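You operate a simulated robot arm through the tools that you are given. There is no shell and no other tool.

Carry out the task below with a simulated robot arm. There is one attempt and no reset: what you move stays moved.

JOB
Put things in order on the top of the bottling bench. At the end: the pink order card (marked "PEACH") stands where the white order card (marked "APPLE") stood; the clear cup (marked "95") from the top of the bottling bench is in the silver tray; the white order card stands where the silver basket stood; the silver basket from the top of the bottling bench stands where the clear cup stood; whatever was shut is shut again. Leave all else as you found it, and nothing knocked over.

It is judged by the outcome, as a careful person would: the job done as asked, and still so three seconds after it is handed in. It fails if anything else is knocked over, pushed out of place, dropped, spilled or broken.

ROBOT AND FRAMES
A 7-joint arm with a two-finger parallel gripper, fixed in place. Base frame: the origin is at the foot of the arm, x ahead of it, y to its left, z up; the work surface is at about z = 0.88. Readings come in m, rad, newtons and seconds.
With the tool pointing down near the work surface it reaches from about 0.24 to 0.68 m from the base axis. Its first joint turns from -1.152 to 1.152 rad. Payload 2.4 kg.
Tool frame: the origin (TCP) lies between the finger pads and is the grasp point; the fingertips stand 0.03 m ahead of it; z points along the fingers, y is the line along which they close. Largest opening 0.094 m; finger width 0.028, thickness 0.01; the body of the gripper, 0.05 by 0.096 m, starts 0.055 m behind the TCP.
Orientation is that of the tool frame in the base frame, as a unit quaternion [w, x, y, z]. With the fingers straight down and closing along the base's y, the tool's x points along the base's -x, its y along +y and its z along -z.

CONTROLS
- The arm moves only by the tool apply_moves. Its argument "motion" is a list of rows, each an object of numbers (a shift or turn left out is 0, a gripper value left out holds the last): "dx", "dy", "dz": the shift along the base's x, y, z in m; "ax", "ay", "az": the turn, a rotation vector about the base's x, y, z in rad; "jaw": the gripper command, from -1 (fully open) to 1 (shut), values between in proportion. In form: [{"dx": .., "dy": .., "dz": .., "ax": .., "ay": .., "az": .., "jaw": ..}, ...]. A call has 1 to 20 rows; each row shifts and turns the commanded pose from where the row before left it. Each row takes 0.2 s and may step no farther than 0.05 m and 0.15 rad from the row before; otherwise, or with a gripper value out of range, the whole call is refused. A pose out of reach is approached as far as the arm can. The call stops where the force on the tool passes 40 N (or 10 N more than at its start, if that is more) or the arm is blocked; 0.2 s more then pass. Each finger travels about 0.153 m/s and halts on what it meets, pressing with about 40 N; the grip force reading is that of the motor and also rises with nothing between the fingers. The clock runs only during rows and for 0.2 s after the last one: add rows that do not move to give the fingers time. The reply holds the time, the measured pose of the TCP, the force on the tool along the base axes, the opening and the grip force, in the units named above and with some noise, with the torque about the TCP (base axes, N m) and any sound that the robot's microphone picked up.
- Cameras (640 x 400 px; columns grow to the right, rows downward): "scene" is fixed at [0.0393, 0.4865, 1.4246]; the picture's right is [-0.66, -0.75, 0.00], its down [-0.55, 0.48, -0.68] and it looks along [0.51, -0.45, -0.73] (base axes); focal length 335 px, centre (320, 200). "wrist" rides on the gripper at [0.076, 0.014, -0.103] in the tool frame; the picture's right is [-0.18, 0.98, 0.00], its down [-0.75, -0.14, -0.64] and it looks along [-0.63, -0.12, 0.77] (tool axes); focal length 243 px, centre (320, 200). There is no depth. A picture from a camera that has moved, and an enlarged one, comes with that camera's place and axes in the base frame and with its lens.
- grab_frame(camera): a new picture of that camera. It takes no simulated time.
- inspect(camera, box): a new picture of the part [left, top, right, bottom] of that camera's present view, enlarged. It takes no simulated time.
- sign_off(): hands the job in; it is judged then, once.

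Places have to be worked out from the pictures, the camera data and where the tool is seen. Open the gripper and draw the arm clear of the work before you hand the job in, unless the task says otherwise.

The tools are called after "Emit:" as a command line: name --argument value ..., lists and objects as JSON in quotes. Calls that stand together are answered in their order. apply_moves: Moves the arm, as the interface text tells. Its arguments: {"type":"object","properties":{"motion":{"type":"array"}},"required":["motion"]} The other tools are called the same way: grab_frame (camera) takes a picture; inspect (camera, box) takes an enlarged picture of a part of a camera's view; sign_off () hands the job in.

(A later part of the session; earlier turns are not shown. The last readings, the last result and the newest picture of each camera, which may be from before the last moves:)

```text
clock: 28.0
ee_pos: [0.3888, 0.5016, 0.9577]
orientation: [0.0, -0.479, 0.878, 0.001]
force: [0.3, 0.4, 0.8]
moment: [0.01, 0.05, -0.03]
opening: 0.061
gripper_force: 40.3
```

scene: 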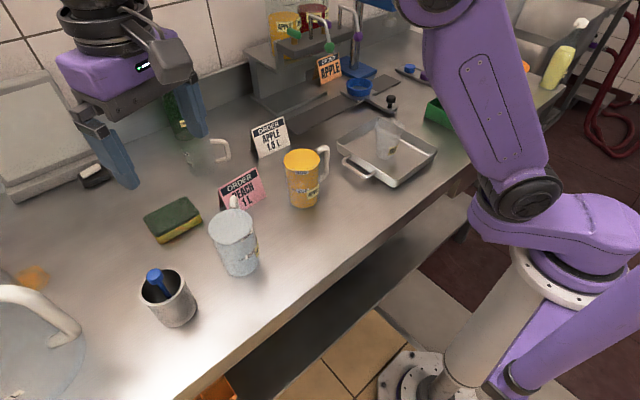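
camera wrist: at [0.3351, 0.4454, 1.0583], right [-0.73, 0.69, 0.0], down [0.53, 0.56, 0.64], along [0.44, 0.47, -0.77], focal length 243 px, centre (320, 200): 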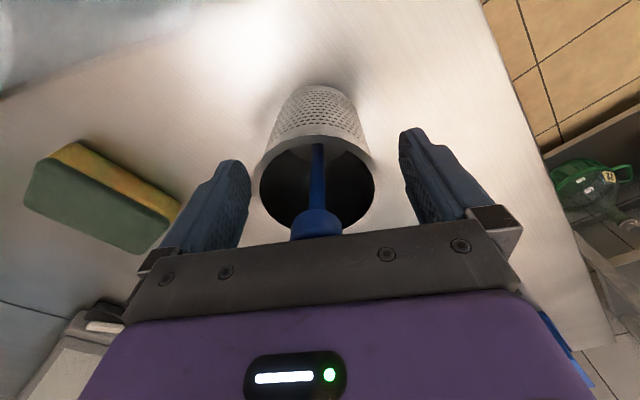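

Gripped at 6.1 cm. I'll lift slowly a few centimetres and check.

Emit:
apply_moves --motion '[{"dz": 0.005}, {"dz": 0.015}, {"dz": 0.02}, {"dz": 0.02}, {}]'

Emit:
grab_frame --camera "wrist"

Emit:
inspect --camera "scene" --box '[80, 200, 260, 360]'

```text
clock: 29.2
ee_pos: [0.3906, 0.5035, 1.016]
orientation: [0.0, -0.479, 0.878, 0.0]
force: [-0.4, 1.2, -0.8]
moment: [0.0, -0.02, -0.01]
opening: 0.0608
gripper_force: 40.4
```

```text
taken
camera wrist: at [0.335, 0.4465, 1.1174], right [-0.73, 0.69, 0.0], down [0.53, 0.56, 0.64], along [0.44, 0.47, -0.77], focal length 243 px, centre (320, 200)
```

wrist: 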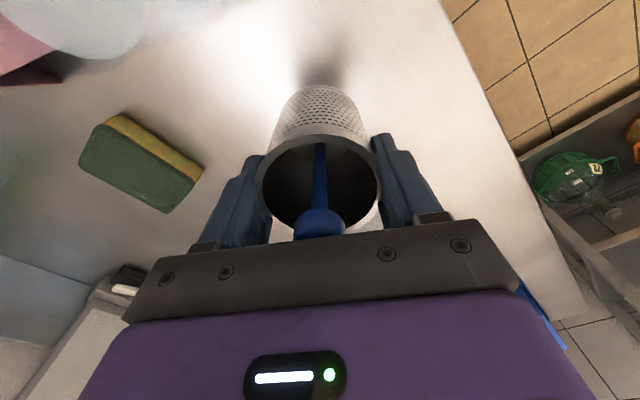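

```text
2.50 times, centred on (170, 280) of scene
camera zoom: at [0.0393, 0.4866, 1.4246], right [-0.66, -0.75, 0.0], down [-0.55, 0.48, -0.68], along [0.51, -0.45, -0.73], focal length 838 px, centre (695, 0)
```

zoom: 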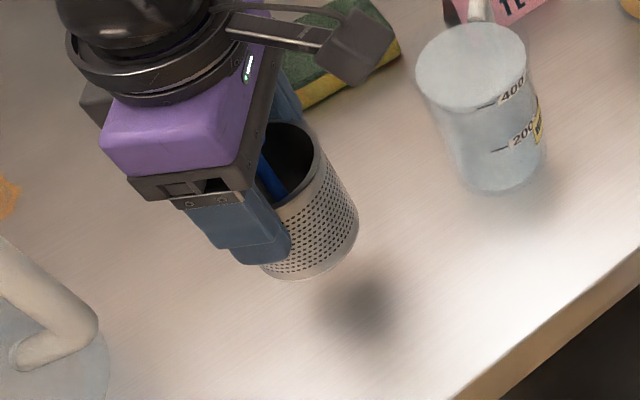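

The basket is held firmly with the blue item inside. I'll rise while drawing back, then carry it smoothly toward the cup's old spot, turning the gripper gradually.

Emit:
apply_moves --motion '[{"dz": 0.02, "dx": -0.004, "dy": -0.006}, {"dz": 0.03, "dx": -0.008, "dy": -0.012}, {"dz": 0.03, "dx": -0.008, "dy": -0.012}, {"dz": 0.03, "dx": -0.008, "dy": -0.012}, {"dz": 0.025, "dx": -0.008, "dy": -0.015}, {"dy": -0.02, "dx": -0.004, "az": -0.06}, {"dy": -0.028, "az": -0.12}, {"dy": -0.03, "az": -0.12}, {"dy": -0.03, "az": -0.12}, {"dy": -0.03, "az": -0.12}, {"dy": -0.03, "az": -0.12}, {"dy": -0.03, "az": -0.12}, {"dy": -0.03, "az": -0.12}, {"dy": -0.03, "az": -0.12}, {"dy": -0.03, "az": -0.12}, {"dy": -0.02, "az": -0.12}, {}]'

Emit:
grab_frame --camera "wrist"

Emit:
grab_frame --camera "scene"

```text
clock: 32.8
ee_pos: [0.349, 0.1369, 1.1511]
orientation: [0.0, 0.132, 0.991, 0.0]
force: [1.2, -0.2, -0.9]
moment: [-0.03, 0.04, 0.02]
opening: 0.0612
gripper_force: 40.2
```

```text
taken
camera wrist: at [0.2786, 0.1702, 1.2538], right [0.43, 0.9, 0.0], down [0.69, -0.33, 0.64], along [0.58, -0.28, -0.77], focal length 243 px, centre (320, 200)
```

wrist: 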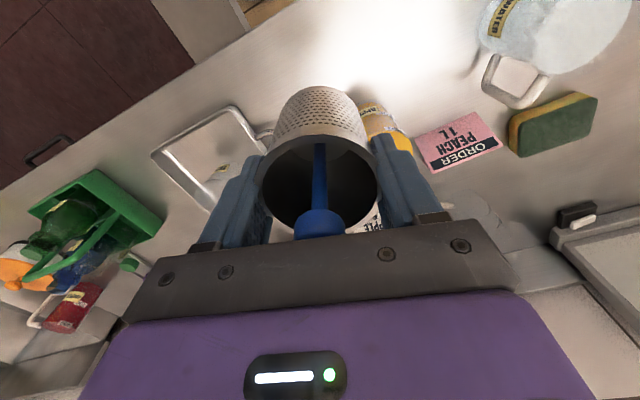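

```text
taken
```

scene: 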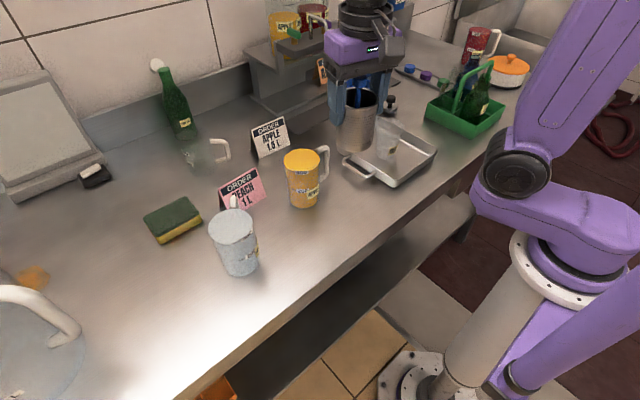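

All good. I'll continue to above the cup's old spot (0.350, -0.220), finishing the turn.

Emit:
apply_moves --motion '[{"dy": -0.02, "az": -0.1}, {"dy": -0.03, "az": -0.11}, {"dy": -0.03, "az": -0.11}, {"dy": -0.03, "az": -0.11}, {"dy": -0.03, "az": -0.11}, {"dy": -0.03, "az": -0.11}, {"dy": -0.03, "az": -0.11}, {"dy": -0.03, "az": -0.11}, {"dy": -0.03, "az": -0.11}, {"dy": -0.03, "az": -0.11}, {"dy": -0.03, "az": -0.11}, {"dy": -0.025, "az": -0.11}, {"dy": -0.012, "dx": 0.001}, {}]'

Emit:
grab_frame --camera "wrist"

Emit:
inspect --camera "scene" --box '[360, 0, 560, 180]'

```text
clock: 35.8
ee_pos: [0.3501, -0.2205, 1.1508]
orientation: [0.0, 0.708, 0.707, 0.0]
force: [-0.6, -0.3, -0.1]
moment: [0.0, -0.04, 0.01]
opening: 0.061
gripper_force: 40.4
```

```text
taken
camera wrist: at [0.364, -0.1444, 1.2522], right [0.98, -0.19, 0.0], down [-0.14, -0.75, 0.64], along [-0.12, -0.63, -0.77], focal length 243 px, centre (320, 200)
```

wrist: 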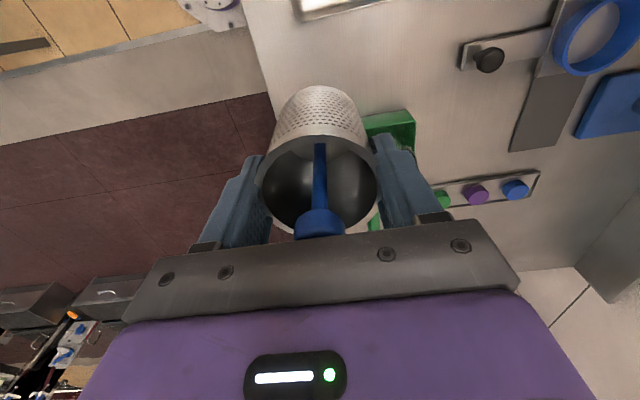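

```text
2.22 times, centred on (460, 90) of scene
camera zoom: at [0.0394, 0.4865, 1.4246], right [-0.66, -0.75, 0.0], down [-0.55, 0.48, -0.68], along [0.51, -0.45, -0.73], focal length 745 px, centre (9, 444)
```

zoom: 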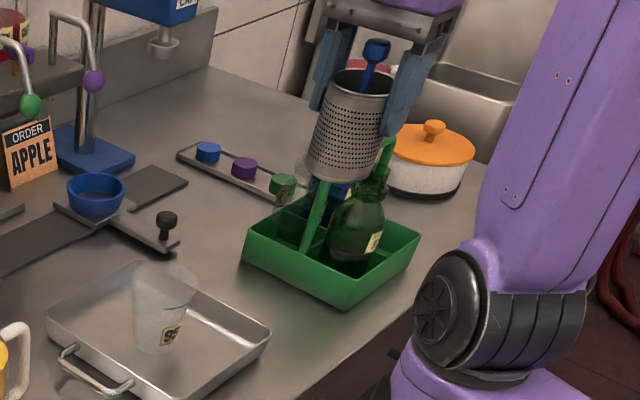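

The basket hangs exactly above the cup's old spot, clear of the crate. I'll lower it to just above the bench.

Emit:
apply_moves --motion '[{"dz": -0.025}, {"dz": -0.035}, {"dz": -0.035}, {"dz": -0.035}, {"dz": -0.03}, {"dz": -0.02}, {}]'

Emit:
inspect --camera "scene" --box '[380, 20, 540, 160]'

Emit:
grab_frame --camera "wrist"

```text
clock: 37.4
ee_pos: [0.3509, -0.2209, 0.9714]
orientation: [0.001, 0.707, 0.707, -0.001]
force: [0.1, -0.5, -1.0]
moment: [0.01, -0.02, -0.01]
opening: 0.0613
gripper_force: 39.9
```

```text
2.86 times, centred on (460, 90) of scene
camera zoom: at [0.0394, 0.4865, 1.4246], right [-0.66, -0.75, 0.0], down [-0.55, 0.48, -0.68], along [0.51, -0.45, -0.73], focal length 958 px, centre (-80, 514)
```

zoom: 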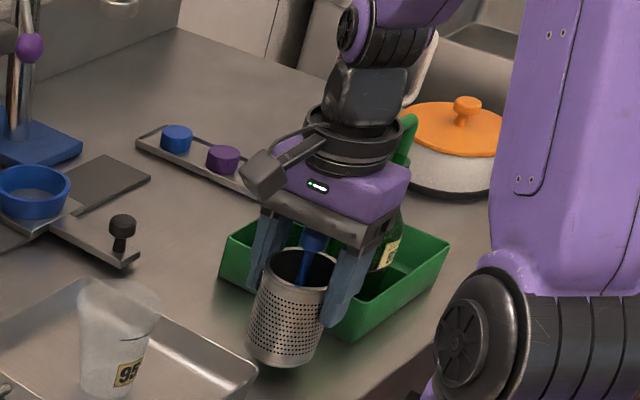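

```text
taken
camera wrist: at [0.3642, -0.1444, 1.0739], right [0.98, -0.18, 0.0], down [-0.14, -0.75, 0.64], along [-0.12, -0.63, -0.77], focal length 243 px, centre (320, 200)
```

wrist: 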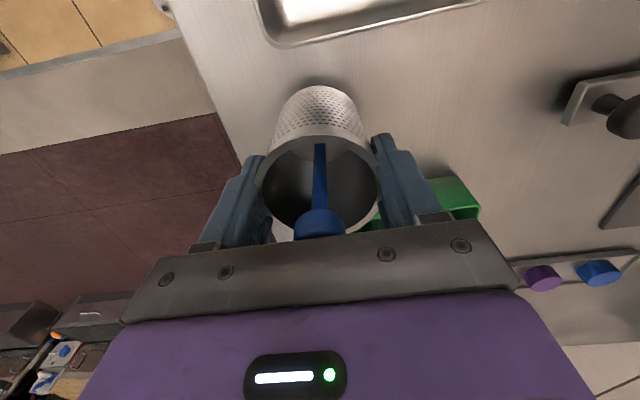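

Clear all around; the base should be about 1.4 cm above the bench. I'll lower in small steps, watching the force.

Emit:
apply_moves --motion '[{"dz": -0.008}, {"dz": -0.003}, {}]'

Emit:
apply_moves --motion '[{"dz": -0.002}, {}]'

```text
clock: 38.2
ee_pos: [0.3505, -0.2202, 0.9589]
orientation: [0.0, 0.707, 0.707, 0.0]
force: [0.3, -0.3, -0.5]
moment: [0.01, 0.02, 0.0]
opening: 0.0612
gripper_force: 39.6
```

```text
clock: 38.8
ee_pos: [0.3507, -0.221, 0.9586]
orientation: [0.0, 0.707, 0.707, 0.0]
force: [0.5, 0.7, -0.8]
moment: [0.01, -0.01, 0.01]
opening: 0.061
gripper_force: 40.0
```

Emit:
apply_moves --motion '[{"dz": -0.0015}, {}]'

```text
clock: 39.4
ee_pos: [0.3511, -0.2203, 0.958]
orientation: [0.0, 0.707, 0.708, 0.001]
force: [-0.3, 0.0, -1.1]
moment: [-0.02, 0.04, 0.01]
opening: 0.0608
gripper_force: 39.5
```

No contact yet; continuing in 1.5 mm steps.

Emit:
apply_moves --motion '[{"dz": -0.0015}, {}]'

```text
clock: 40.0
ee_pos: [0.3509, -0.2205, 0.9563]
orientation: [0.0, 0.707, 0.707, 0.0]
force: [-5.2, 2.6, 30.9]
moment: [0.19, 0.7, -0.05]
opening: 0.0608
gripper_force: 40.4
```

The basket is on the bench (31 N). I'll ease up 1 mm to relieve the load, then open slowly.

Emit:
apply_moves --motion '[{"dz": 0.001}, {}]'

```text
clock: 40.6
ee_pos: [0.3498, -0.2202, 0.9555]
orientation: [0.0, 0.708, 0.707, -0.001]
force: [-0.3, -0.9, 1.5]
moment: [-0.02, 0.03, 0.02]
opening: 0.0611
gripper_force: 39.6
```

Emit:
apply_moves --motion '[{"jaw": -0.28}, {"jaw": -0.35}, {"jaw": -0.45}, {"jaw": -0.6}, {"jaw": -0.8}, {"jaw": -1.0}, {}, {"dz": 0.01}, {"dz": 0.025}, {"dz": 0.03}, {}]'

Emit:
inspect --camera "scene" --box '[380, 20, 540, 160]'

Emit:
grab_frame --camera "wrist"

```text
clock: 43.0
ee_pos: [0.3496, -0.2187, 1.0195]
orientation: [0.0, 0.708, 0.707, 0.0]
force: [-0.7, -0.1, 0.6]
moment: [-0.01, -0.02, 0.02]
opening: 0.0941
gripper_force: 0.0
```

```text
2.86 times, centred on (460, 90) of scene
camera zoom: at [0.0393, 0.4865, 1.4246], right [-0.66, -0.75, 0.0], down [-0.55, 0.48, -0.68], along [0.51, -0.45, -0.73], focal length 958 px, centre (-80, 514)
```

zoom: 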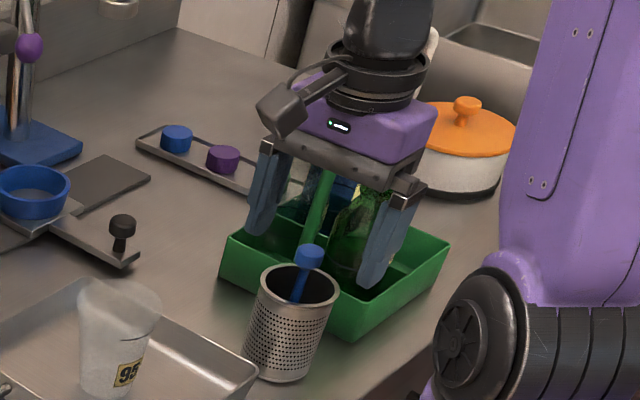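

```text
taken
camera wrist: at [0.3622, -0.142, 1.1227], right [0.98, -0.18, 0.0], down [-0.14, -0.75, 0.64], along [-0.12, -0.63, -0.77], focal length 243 px, centre (320, 200)
```

wrist: 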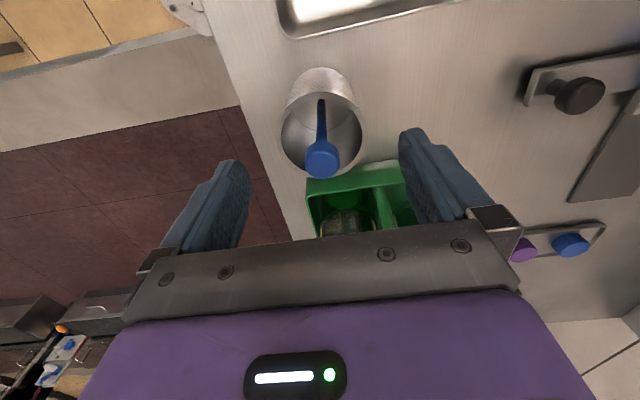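

The basket stands where the cup stood, upright. Next is the white card near (0.647, 0.12): I'll rise and travel back while turning the gripper toward +90° yaw (closing along x, across the card's panels).

Emit:
apply_moves --motion '[{"dz": 0.03}, {"dz": 0.035}, {"dz": 0.035}, {"dz": 0.03}, {"dy": 0.02, "az": 0.15}, {"dy": 0.02, "az": 0.15}, {"dy": 0.02, "az": 0.15}, {"dy": 0.02, "az": 0.15}, {"dy": 0.02, "az": 0.15}, {"dy": 0.02, "az": 0.15}, {"dy": 0.02, "az": 0.15}, {"dy": 0.02, "az": 0.15}, {"dy": 0.02, "az": 0.15}, {"dy": 0.02, "az": 0.15}, {"dy": 0.02, "az": 0.15}, {"dy": 0.02, "az": 0.15}, {"dy": 0.02, "az": 0.15}, {"dy": 0.02, "az": 0.15}, {}]'

Emit:
apply_moves --motion '[{"dx": 0.03, "dy": 0.008, "az": 0.15}, {"dx": 0.03, "dy": 0.008, "az": 0.15}, {"dx": 0.03, "dy": 0.008, "az": 0.15}, {"dx": 0.03, "dy": 0.008, "az": 0.15}, {"dx": 0.03, "dy": 0.008, "az": 0.15}, {"dx": 0.03, "dy": 0.008, "az": 0.15}, {"dx": 0.03, "dy": 0.008, "dz": -0.02, "az": 0.1416}, {"dx": 0.02, "dz": -0.01}, {}]'

Emit:
grab_frame --camera "wrist"

Emit:
grab_frame --camera "scene"

```text
clock: 47.0
ee_pos: [0.3515, 0.0609, 1.1523]
orientation: [0.0, -0.262, 0.965, 0.0]
force: [-0.3, 0.1, 0.6]
moment: [0.01, 0.01, -0.03]
opening: 0.0942
gripper_force: 0.0
```

```text
clock: 49.0
ee_pos: [0.5814, 0.1151, 1.1225]
orientation: [0.0, -0.706, 0.708, 0.0]
force: [0.0, -0.4, 0.0]
moment: [-0.01, 0.0, -0.03]
opening: 0.094
gripper_force: 0.0
```

```text
taken
camera wrist: at [0.5655, 0.0388, 1.2233], right [-0.98, 0.18, 0.0], down [0.14, 0.75, 0.64], along [0.12, 0.63, -0.77], focal length 243 px, centre (320, 200)
```

wrist: 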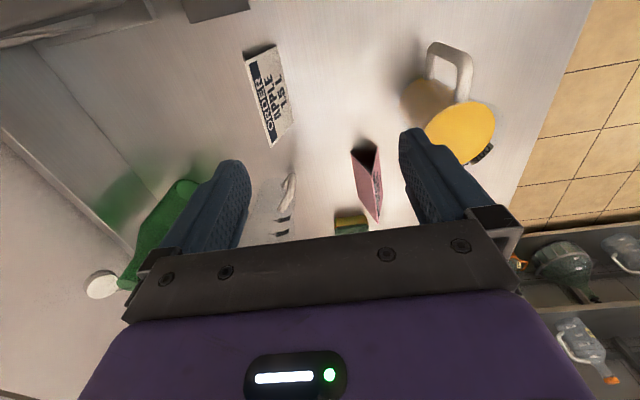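

```text
taken
```

scene: 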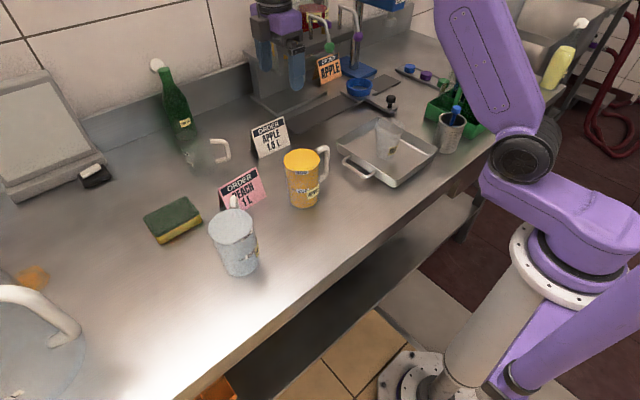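

The gripper now closes along x. I'll zoom in on both cards from above to fix their positions.

Emit:
inspect --camera "wrist" --box '[200, 20, 340, 170]'

Emit:
inspect --camera "wrist" --box '[220, 100, 500, 260]'

```text
2.67 times, centred on (270, 95) of wrist
camera zoom: at [0.5655, 0.0388, 1.2233], right [-0.98, 0.18, 0.0], down [0.14, 0.75, 0.64], along [0.12, 0.63, -0.77], focal length 647 px, centre (453, 480)
```

zoom: 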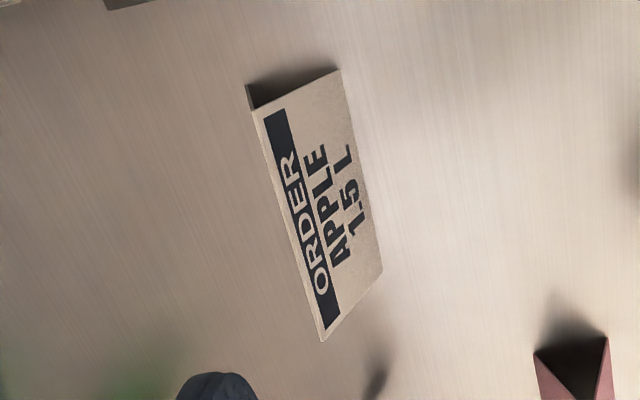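

```text
2.29 times, centred on (360, 180) of wrist
camera zoom: at [0.5655, 0.0388, 1.2233], right [-0.98, 0.18, 0.0], down [0.14, 0.75, 0.64], along [0.12, 0.63, -0.77], focal length 555 px, centre (229, 246)
```

zoom: 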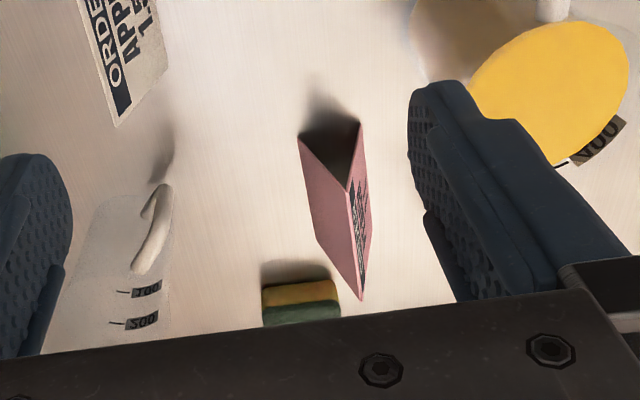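

The white card's centre is about (0.6475, 0.121), fold along y (turned about -0.04 rad), fold height about 0.955. I'll move above it, lowering at the same time to stay within reach.

Emit:
apply_moves --motion '[{"dx": 0.022, "dy": 0.003, "dz": -0.02, "az": -0.02}, {"dx": 0.022, "dy": 0.003, "dz": -0.02, "az": -0.02}, {"dx": 0.022, "dz": -0.02}, {}]'

Emit:
grab_frame --camera "wrist"

Emit:
inspect --camera "scene" --box '[210, 40, 370, 180]'

```text
clock: 50.0
ee_pos: [0.6472, 0.1204, 1.0607]
orientation: [0.0, -0.692, 0.722, 0.0]
force: [0.5, 0.3, -0.1]
moment: [-0.01, 0.01, 0.02]
opening: 0.0939
gripper_force: 0.1
```

```text
taken
camera wrist: at [0.6284, 0.0459, 1.163], right [-0.97, 0.23, 0.0], down [0.17, 0.75, 0.64], along [0.14, 0.63, -0.77], focal length 243 px, centre (320, 200)
```

wrist: 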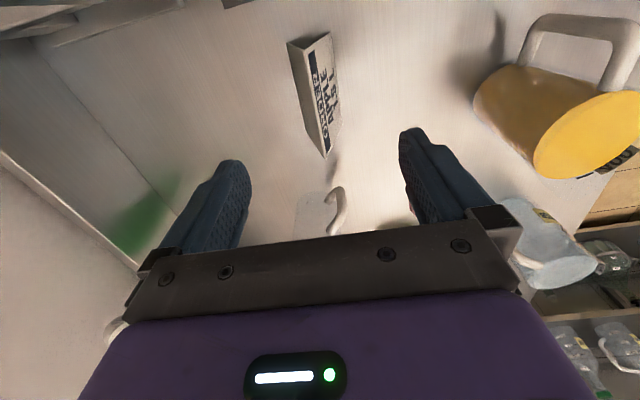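

```text
2.86 times, centred on (290, 110) of scene
camera zoom: at [0.0393, 0.4865, 1.4246], right [-0.66, -0.75, 0.0], down [-0.55, 0.48, -0.68], along [0.51, -0.45, -0.73], focal length 958 px, centre (406, 457)
```

zoom: 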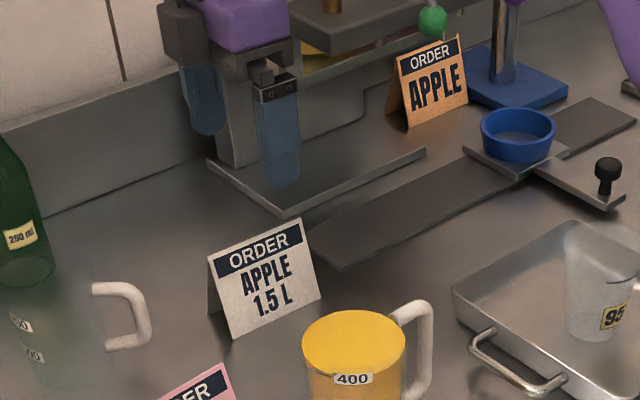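

Emit:
inspect --camera "wrist" --box '[240, 20, 400, 180]'

```text
2.50 times, centred on (320, 100) of wrist
camera zoom: at [0.6284, 0.0459, 1.163], right [-0.97, 0.23, 0.0], down [0.17, 0.75, 0.64], along [0.14, 0.63, -0.77], focal length 606 px, centre (320, 450)
```

zoom: 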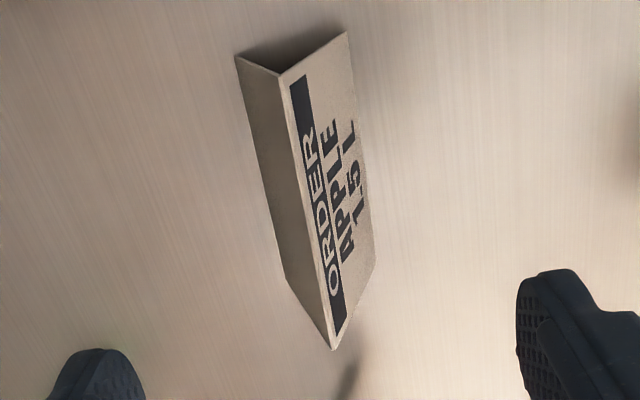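

The card lies nicely centred between the fingers and aligned. I'll descend to TCP z about 0.948 so the pads straddle the upper half of the card.

Emit:
apply_moves --motion '[{"dx": 0.001, "dz": -0.035}, {"dz": -0.035}, {"dz": -0.03}, {"dz": -0.0125}, {}]'

Emit:
grab_frame --camera "wrist"

Emit:
inspect --camera "scene" --box '[210, 60, 350, 180]'

```text
clock: 51.2
ee_pos: [0.6488, 0.1212, 0.9475]
orientation: [0.001, -0.692, 0.722, 0.0]
force: [-1.6, -0.4, 1.2]
moment: [-0.02, -0.01, 0.01]
opening: 0.094
gripper_force: 0.0
```

```text
taken
camera wrist: at [0.6301, 0.0459, 1.0493], right [-0.97, 0.23, 0.0], down [0.17, 0.75, 0.64], along [0.14, 0.63, -0.77], focal length 243 px, centre (320, 200)
```

wrist: 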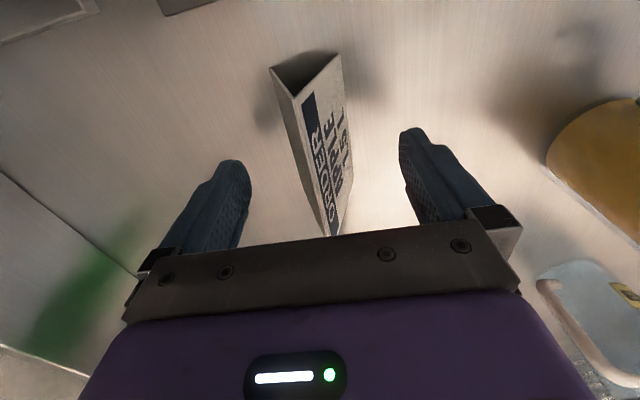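

```text
3.33 times, centred on (280, 120) of scene
camera zoom: at [0.0393, 0.4865, 1.4246], right [-0.66, -0.75, 0.0], down [-0.55, 0.48, -0.68], along [0.51, -0.45, -0.73], focal length 1118 px, centre (453, 467)
```

zoom: 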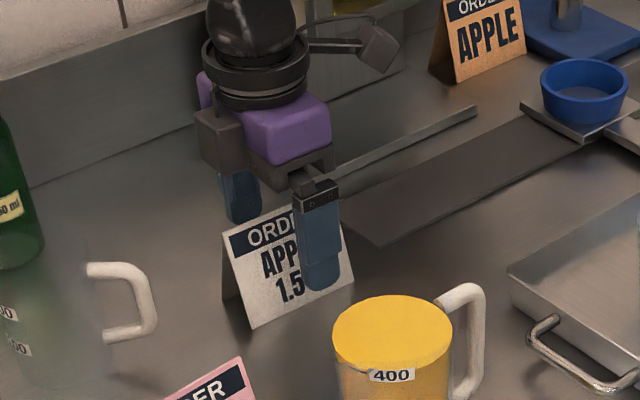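

The fingers straddle the card at mid-width. I'll close gradually until the pads meet the panels.

Emit:
apply_moves --motion '[{"jaw": -0.6}, {"jaw": -0.2}, {"jaw": 0.1}, {"jaw": 0.3}, {"jaw": 0.45}, {"jaw": 0.55}, {}]'

```text
clock: 52.8
ee_pos: [0.6493, 0.1204, 0.9486]
orientation: [0.0, -0.692, 0.722, 0.001]
force: [0.7, 0.0, 0.8]
moment: [0.0, 0.02, -0.03]
opening: 0.0217
gripper_force: 37.3
```

Emit:
apply_moves --motion '[{"jaw": 0.65}, {"jaw": 0.8}, {}, {}]'

Emit:
grab_frame --camera "wrist"

Emit:
inspect --camera "scene" --box '[210, 60, 350, 180]'

```text
clock: 53.8
ee_pos: [0.6495, 0.121, 0.9485]
orientation: [0.0, -0.693, 0.721, 0.001]
force: [0.5, 0.1, 0.0]
moment: [0.01, 0.0, 0.01]
opening: 0.0188
gripper_force: 39.6
```

```text
taken
camera wrist: at [0.6302, 0.0459, 1.0497], right [-0.97, 0.23, 0.0], down [0.17, 0.75, 0.64], along [0.14, 0.63, -0.77], focal length 243 px, centre (320, 200)
```

wrist: 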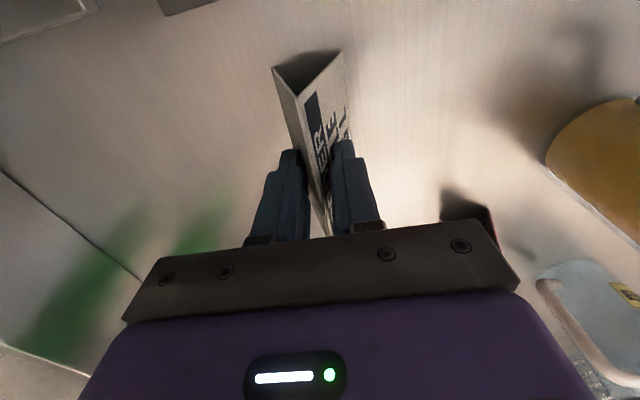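

```text
3.33 times, centred on (280, 120) of scene
camera zoom: at [0.0393, 0.4865, 1.4246], right [-0.66, -0.75, 0.0], down [-0.55, 0.48, -0.68], along [0.51, -0.45, -0.73], focal length 1118 px, centre (453, 467)
```

zoom: 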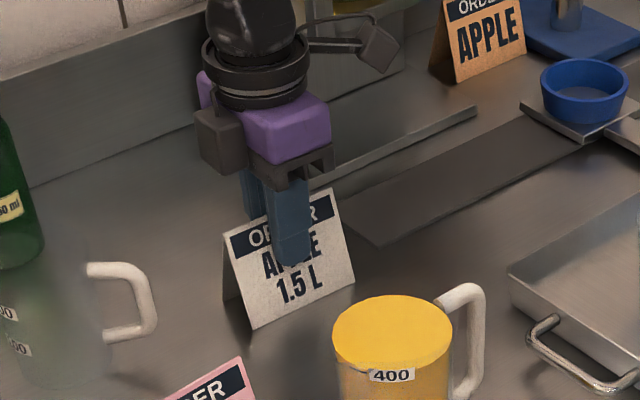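

The pads clamp the card at 1.9 cm. I'll lift gently and check that it follows upright.

Emit:
apply_moves --motion '[{"dz": 0.005}, {"dz": 0.01}, {"dz": 0.015}, {}]'

Emit:
grab_frame --camera "wrist"

Emit:
inspect --camera "scene" --box '[210, 60, 350, 180]'

```text
clock: 54.8
ee_pos: [0.6485, 0.1218, 0.9792]
orientation: [0.0, -0.692, 0.722, 0.0]
force: [-1.0, 0.1, -0.4]
moment: [0.05, -0.01, 0.02]
opening: 0.0185
gripper_force: 40.0
```

```text
taken
camera wrist: at [0.6305, 0.0467, 1.081], right [-0.97, 0.23, 0.0], down [0.17, 0.75, 0.64], along [0.14, 0.63, -0.77], focal length 243 px, centre (320, 200)
```

wrist: 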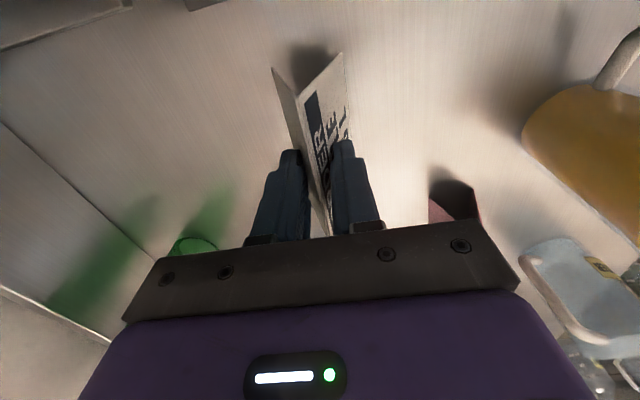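

```text
3.33 times, centred on (280, 120) of scene
camera zoom: at [0.0393, 0.4865, 1.4246], right [-0.66, -0.75, 0.0], down [-0.55, 0.48, -0.68], along [0.51, -0.45, -0.73], focal length 1118 px, centre (453, 467)
```

zoom: 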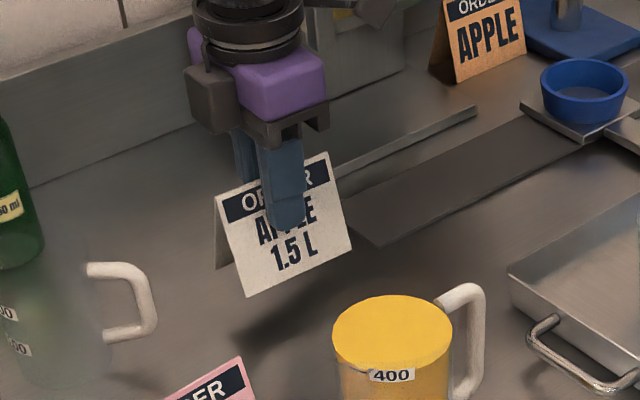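

The card is held securely and upright. I'll lift it, draw back and carry it high over to the basket's old spot (0.389, 0.5005).

Emit:
apply_moves --motion '[{"dz": 0.03}, {"dz": 0.03}, {"dz": 0.02}, {"dx": -0.0245, "dy": 0.0195, "dz": 0.02}, {"dx": -0.0245, "dy": 0.0195, "dz": 0.02}, {"dx": -0.0245, "dy": 0.0195, "dz": 0.02}, {"dx": -0.0245, "dy": 0.0195, "dz": 0.02}, {"dx": -0.0143, "dy": 0.0357}, {"dx": -0.0143, "dy": 0.0357}, {"dx": -0.0143, "dy": 0.0357}, {"dx": -0.0143, "dy": 0.0357}, {"dx": -0.0143, "dy": 0.0357}, {"dx": -0.0143, "dy": 0.0357}, {"dx": -0.0143, "dy": 0.0357}, {"dx": -0.02, "dy": 0.016}, {"dx": -0.02, "dy": 0.016}, {"dx": -0.019, "dy": 0.016}, {}]'

Emit:
grab_frame --camera "wrist"

Emit:
grab_frame --camera "scene"

```text
clock: 58.6
ee_pos: [0.3911, 0.497, 1.1387]
orientation: [0.001, -0.691, 0.723, 0.0]
force: [0.1, -0.6, 0.0]
moment: [0.01, 0.01, 0.0]
opening: 0.0177
gripper_force: 40.1
```

```text
taken
camera wrist: at [0.3721, 0.4222, 1.2401], right [-0.97, 0.23, 0.0], down [0.17, 0.75, 0.64], along [0.14, 0.63, -0.77], focal length 243 px, centre (320, 200)
```

wrist: 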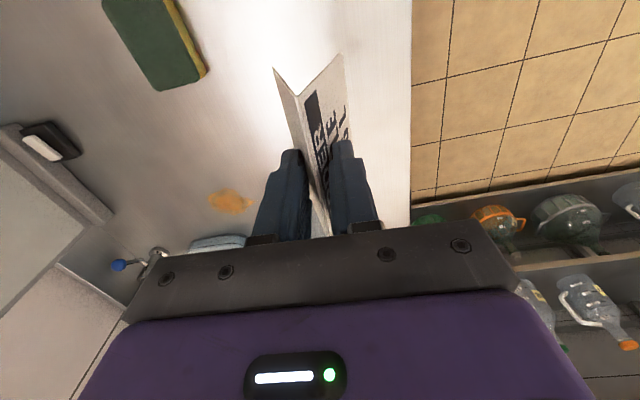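

```text
taken
```

scene: 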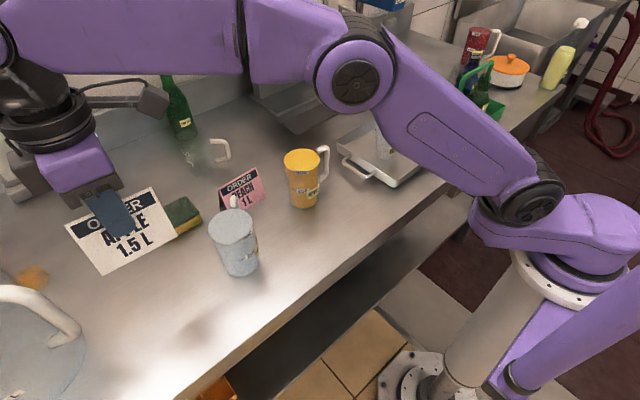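

The card arrives upright. I'll fine-correct and lower to about 2 cm above the bench, then check.

Emit:
apply_moves --motion '[{"dx": -0.002, "dy": 0.0035, "dz": -0.03}, {"dz": -0.035}, {"dz": -0.035}, {"dz": -0.03}, {"dz": -0.025}, {"dz": -0.012}, {}]'

Emit:
grab_frame --camera "wrist"

Emit:
inspect --camera "scene" --box '[60, 160, 300, 360]'

```text
clock: 60.2
ee_pos: [0.3892, 0.4995, 0.9725]
orientation: [0.0, -0.692, 0.722, 0.0]
force: [0.0, -0.2, -0.5]
moment: [-0.01, 0.02, 0.01]
opening: 0.017
gripper_force: 40.2
```

```text
taken
camera wrist: at [0.3706, 0.4247, 1.0735], right [-0.97, 0.23, 0.0], down [0.17, 0.75, 0.64], along [0.14, 0.63, -0.77], focal length 243 px, centre (320, 200)
```

wrist: 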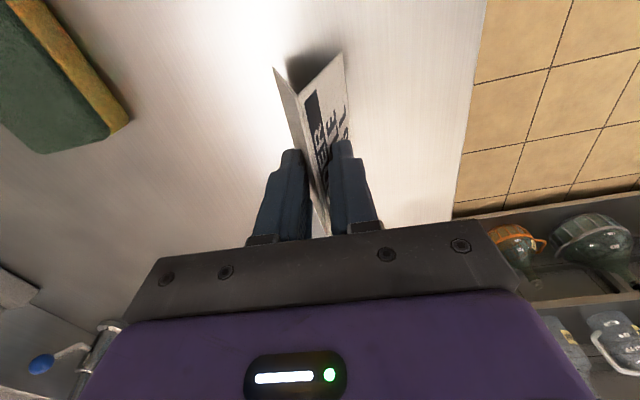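

```text
2.00 times, centred on (180, 260) of scene
camera zoom: at [0.0393, 0.4865, 1.4246], right [-0.66, -0.75, 0.0], down [-0.55, 0.48, -0.68], along [0.51, -0.45, -0.73], focal length 671 px, centre (600, 80)
```

zoom: 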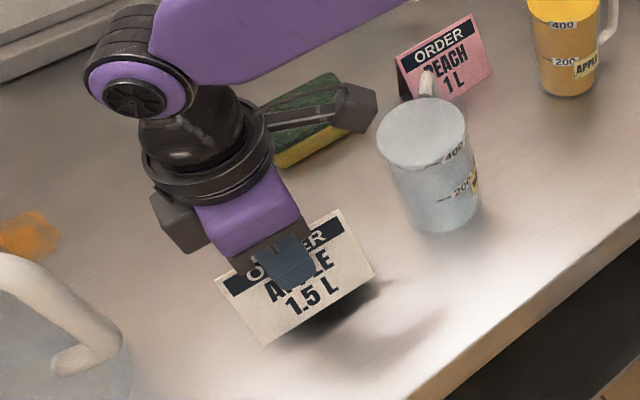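

The card has crept down about 3 mm in the grip, so its bottom should be near z 0.90. I'll lower gently until it touches.

Emit:
apply_moves --motion '[{"dz": -0.012}, {"dz": -0.004}, {}]'

Emit:
apply_moves --motion '[{"dz": -0.002}, {}]'

```text
clock: 61.0
ee_pos: [0.3903, 0.5003, 0.9559]
orientation: [-0.001, -0.692, 0.722, 0.0]
force: [-0.7, 0.2, 0.6]
moment: [0.01, 0.0, 0.0]
opening: 0.0165
gripper_force: 40.2
```

```text
clock: 61.6
ee_pos: [0.3904, 0.501, 0.9536]
orientation: [0.0, -0.692, 0.722, 0.0]
force: [0.0, -0.2, 0.3]
moment: [0.02, -0.02, -0.01]
opening: 0.0165
gripper_force: 39.6
```

Emit:
apply_moves --motion '[{"dz": -0.002}, {}]'

Emit:
inspect --camera "scene" --box '[100, 220, 260, 340]'

```text
clock: 62.2
ee_pos: [0.3897, 0.5015, 0.9513]
orientation: [0.001, -0.692, 0.722, 0.0]
force: [-0.1, -1.5, 4.0]
moment: [-0.06, 0.03, 0.0]
opening: 0.0161
gripper_force: 40.4
```

```text
3.33 times, centred on (180, 280) of scene
camera zoom: at [0.0393, 0.4864, 1.4246], right [-0.66, -0.75, 0.0], down [-0.55, 0.48, -0.68], along [0.51, -0.45, -0.73], focal length 1118 px, centre (787, -67)
```

zoom: 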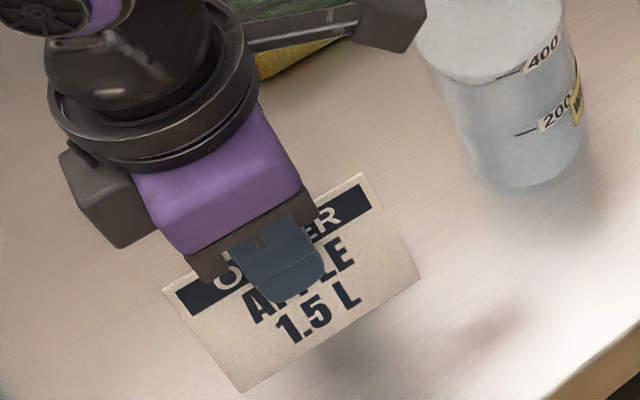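

The card has touched down (4 N). I'll open the fingers gradually and then rise.

Emit:
apply_moves --motion '[{"dz": -0.0005}, {"jaw": 0.6}, {"jaw": 0.4}, {"jaw": 0.1}, {"jaw": -0.3}, {"jaw": -0.7}, {"jaw": -1.0}, {}, {}]'

Emit:
grab_frame --camera "wrist"

Emit:
inspect --camera "scene" --box '[100, 220, 260, 340]'

```text
clock: 64.2
ee_pos: [0.39, 0.5006, 0.9516]
orientation: [0.001, -0.692, 0.722, 0.0]
force: [-0.3, -0.1, 0.4]
moment: [-0.02, -0.01, -0.01]
opening: 0.094
gripper_force: 0.0
```

```text
taken
camera wrist: at [0.3709, 0.4252, 1.0526], right [-0.97, 0.23, 0.0], down [0.17, 0.75, 0.64], along [0.14, 0.63, -0.77], focal length 243 px, centre (320, 200)
```

wrist: 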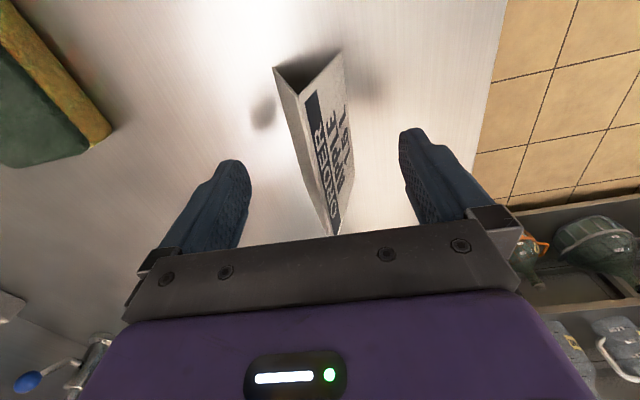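

```text
3.33 times, centred on (180, 280) of scene
camera zoom: at [0.0393, 0.4865, 1.4246], right [-0.66, -0.75, 0.0], down [-0.55, 0.48, -0.68], along [0.51, -0.45, -0.73], focal length 1118 px, centre (787, -67)
```

zoom: 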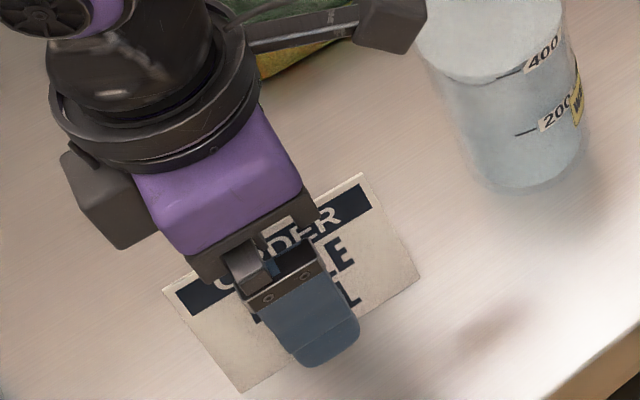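

The white card stands by itself at the basket's old spot. I'll rise straight up and go to the pink card, centre about (0.528, 0.281), turned about +0.055 rad.

Emit:
apply_moves --motion '[{"dz": 0.015}, {"dz": 0.03}, {"dz": 0.04}, {"dz": 0.045}, {"dz": 0.04}, {"dx": 0.023, "dy": -0.0367, "az": 0.019}, {"dx": 0.023, "dy": -0.0367, "az": 0.019}, {"dx": 0.023, "dy": -0.0367, "az": 0.019}, {"dx": 0.023, "dy": -0.0367, "az": 0.019}, {"dx": 0.023, "dy": -0.0367, "az": 0.019}, {"dx": 0.023, "dy": -0.0367}, {"dz": -0.03}, {"dz": -0.02}, {}]'

Emit:
grab_frame --camera "wrist"

Emit:
grab_frame --camera "scene"

Emit:
inspect --camera "wrist" --box '[240, 20, 400, 180]'

```text
clock: 67.2
ee_pos: [0.5259, 0.2803, 1.0702]
orientation: [0.0, 0.725, -0.688, 0.0]
force: [-0.1, -0.5, 0.6]
moment: [0.03, -0.02, 0.02]
opening: 0.0939
gripper_force: 0.1
```

```text
taken
camera wrist: at [0.5142, 0.2036, 1.1718], right [-0.99, 0.13, 0.0], down [0.1, 0.76, 0.64], along [0.08, 0.64, -0.77], focal length 243 px, centre (320, 200)
```

wrist: 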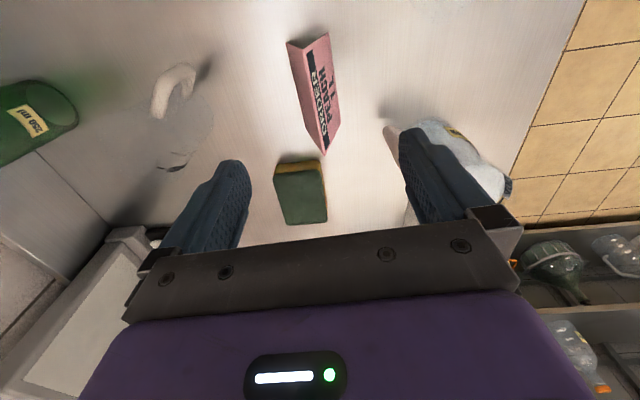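

```text
taken
```

scene: 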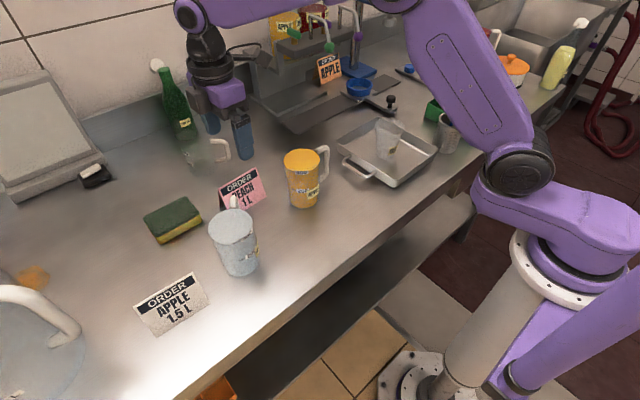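

```text
2.50 times, centred on (320, 100) of wrist
camera zoom: at [0.5142, 0.2036, 1.1718], right [-0.99, 0.13, 0.0], down [0.1, 0.76, 0.64], along [0.08, 0.64, -0.77], focal length 606 px, centre (320, 450)
```

zoom: 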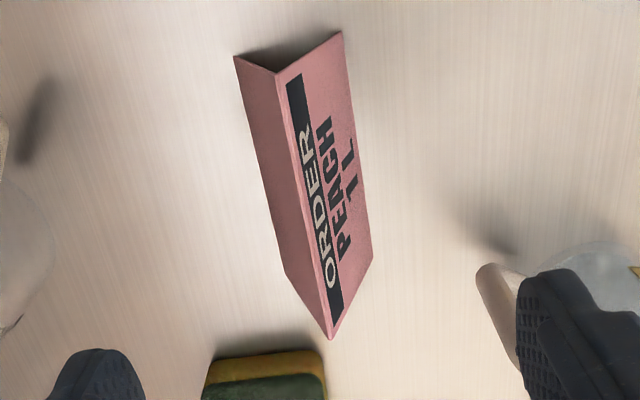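

The white card stands well. For the pink card (centre (0.5285, 0.280)) the water jug's handle is close to where the front finger will go, so I'll examine it before descending.

Emit:
inspect --camera "wrist" --box '[360, 90, 520, 250]'

Emit:
inspect --camera "scene" --box '[190, 150, 290, 290]'

```text
2.50 times, centred on (440, 170) of wrist
camera zoom: at [0.5142, 0.2036, 1.1718], right [-0.99, 0.13, 0.0], down [0.1, 0.76, 0.64], along [0.08, 0.64, -0.77], focal length 606 px, centre (20, 275)
```

zoom: 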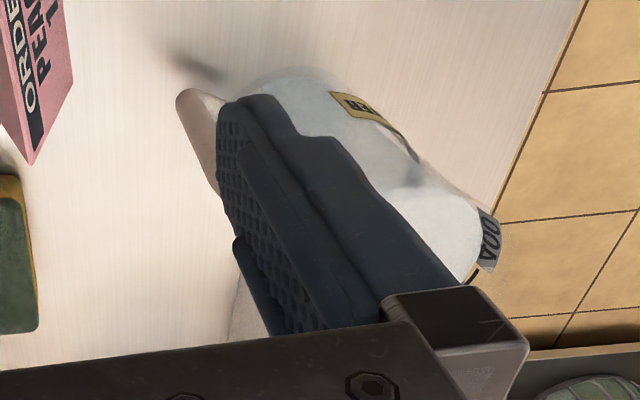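

```text
2.86 times, centred on (240, 220) of scene
camera zoom: at [0.0393, 0.4865, 1.4246], right [-0.66, -0.75, 0.0], down [-0.55, 0.48, -0.68], along [0.51, -0.45, -0.73], focal length 958 px, centre (549, 143)
```

zoom: 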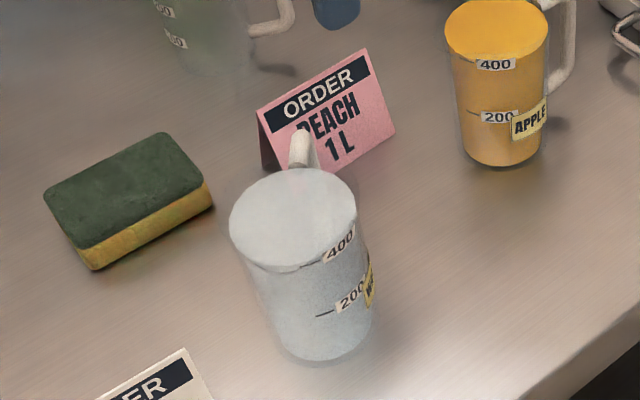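

The jug handle's outer corner is near (0.458, 0.315). I'll pre-close the fingers to a 6 cm opening so the front finger stays about 3 cm clear, centre on the card, and descend partway first.

Emit:
apply_moves --motion '[{"dx": 0.0025, "jaw": -0.28}, {}, {"dz": -0.03}, {"dz": -0.03}, {}]'

Emit:
grab_frame --camera "wrist"

Emit:
inspect --camera "scene" --box '[180, 100, 300, 240]'

```text
clock: 68.4
ee_pos: [0.5295, 0.2784, 1.0125]
orientation: [0.0, 0.726, -0.688, 0.0]
force: [-0.2, -0.2, -0.2]
moment: [0.0, 0.02, 0.01]
opening: 0.0604
gripper_force: 0.0
```

```text
taken
camera wrist: at [0.5181, 0.2031, 1.1127], right [-0.99, 0.13, 0.0], down [0.1, 0.76, 0.64], along [0.08, 0.64, -0.77], focal length 243 px, centre (320, 200)
```

wrist: 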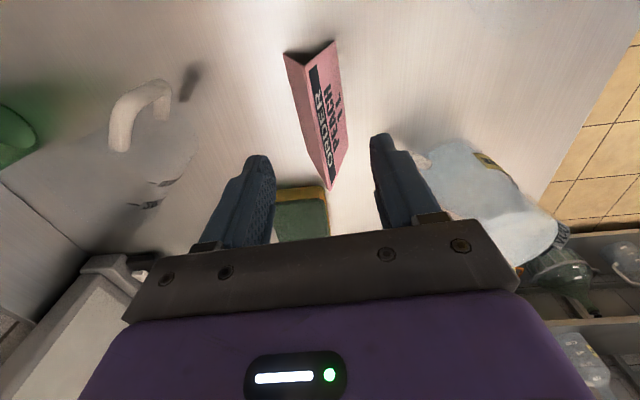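

```text
2.86 times, centred on (240, 170) of scene
camera zoom: at [0.0393, 0.4865, 1.4246], right [-0.66, -0.75, 0.0], down [-0.55, 0.48, -0.68], along [0.51, -0.45, -0.73], focal length 958 px, centre (549, 286)
```

zoom: 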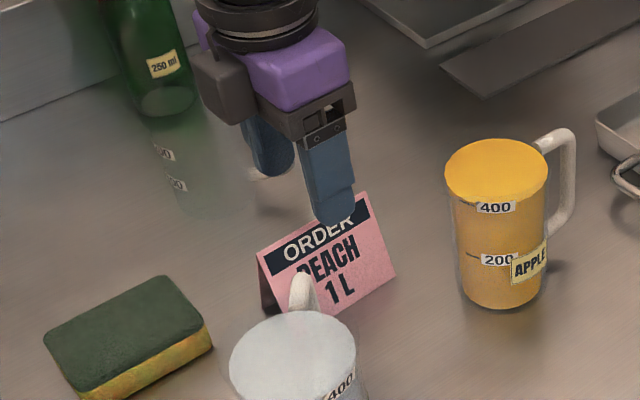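

Clear of the handle on both sides. I'll go down to TCP z about 0.946.

Emit:
apply_moves --motion '[{"dx": -0.001, "dy": 0.001, "dz": -0.03}, {"dz": -0.025}, {"dz": -0.0115}, {}]'

Emit:
grab_frame --camera "wrist"

Emit:
inspect --camera "scene" --box '[180, 120, 300, 260]'

```text
clock: 69.4
ee_pos: [0.5288, 0.2824, 0.9451]
orientation: [0.0, 0.725, -0.689, 0.001]
force: [0.2, 0.2, 0.4]
moment: [-0.01, -0.02, -0.03]
opening: 0.0601
gripper_force: 0.1
```

```text
taken
camera wrist: at [0.5173, 0.2054, 1.0466], right [-0.99, 0.13, 0.0], down [0.1, 0.76, 0.64], along [0.08, 0.64, -0.77], focal length 243 px, centre (320, 200)
```

wrist: 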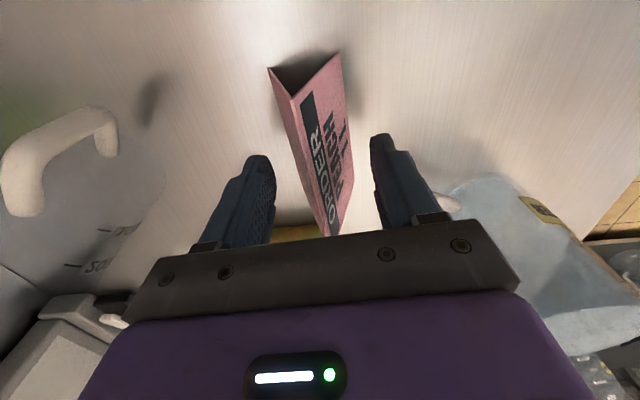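

```text
2.86 times, centred on (240, 190) of scene
camera zoom: at [0.0393, 0.4865, 1.4246], right [-0.66, -0.75, 0.0], down [-0.55, 0.48, -0.68], along [0.51, -0.45, -0.73], focal length 958 px, centre (549, 229)
```

zoom: 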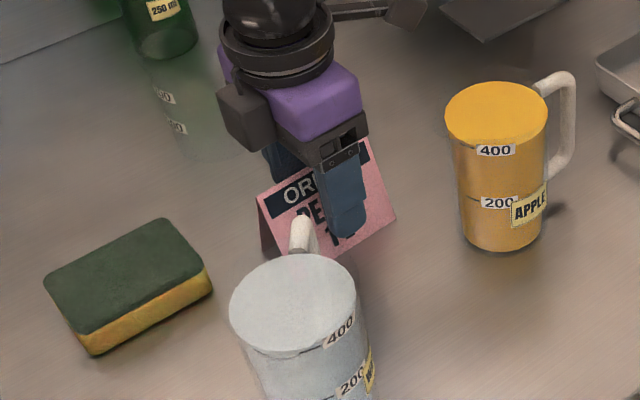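

Well placed. I'll close gradually onto the pink card.

Emit:
apply_moves --motion '[{"jaw": 0.0}, {"jaw": 0.25}, {"jaw": 0.4}, {"jaw": 0.5}, {"jaw": 0.6}, {"jaw": 0.8}, {}, {}]'

Emit:
inspect --camera "scene" --box '[180, 120, 300, 260]'

```text
clock: 71.2
ee_pos: [0.529, 0.2819, 0.9444]
orientation: [0.0, 0.726, -0.688, 0.0]
force: [-0.2, -0.5, 0.4]
moment: [0.02, 0.01, 0.01]
opening: 0.0203
gripper_force: 39.9
```

```text
2.86 times, centred on (240, 190) of scene
camera zoom: at [0.0393, 0.4865, 1.4246], right [-0.66, -0.75, 0.0], down [-0.55, 0.48, -0.68], along [0.51, -0.45, -0.73], focal length 958 px, centre (549, 229)
```

zoom: 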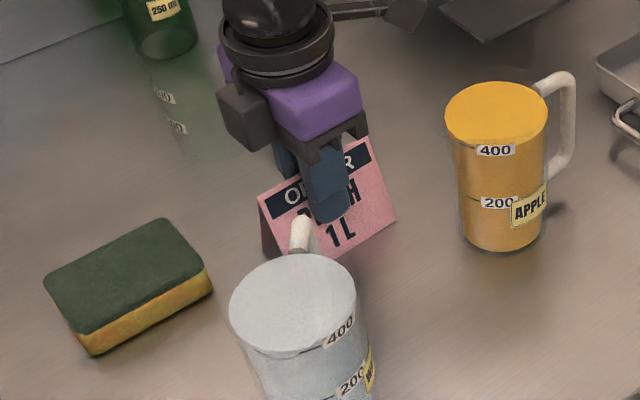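

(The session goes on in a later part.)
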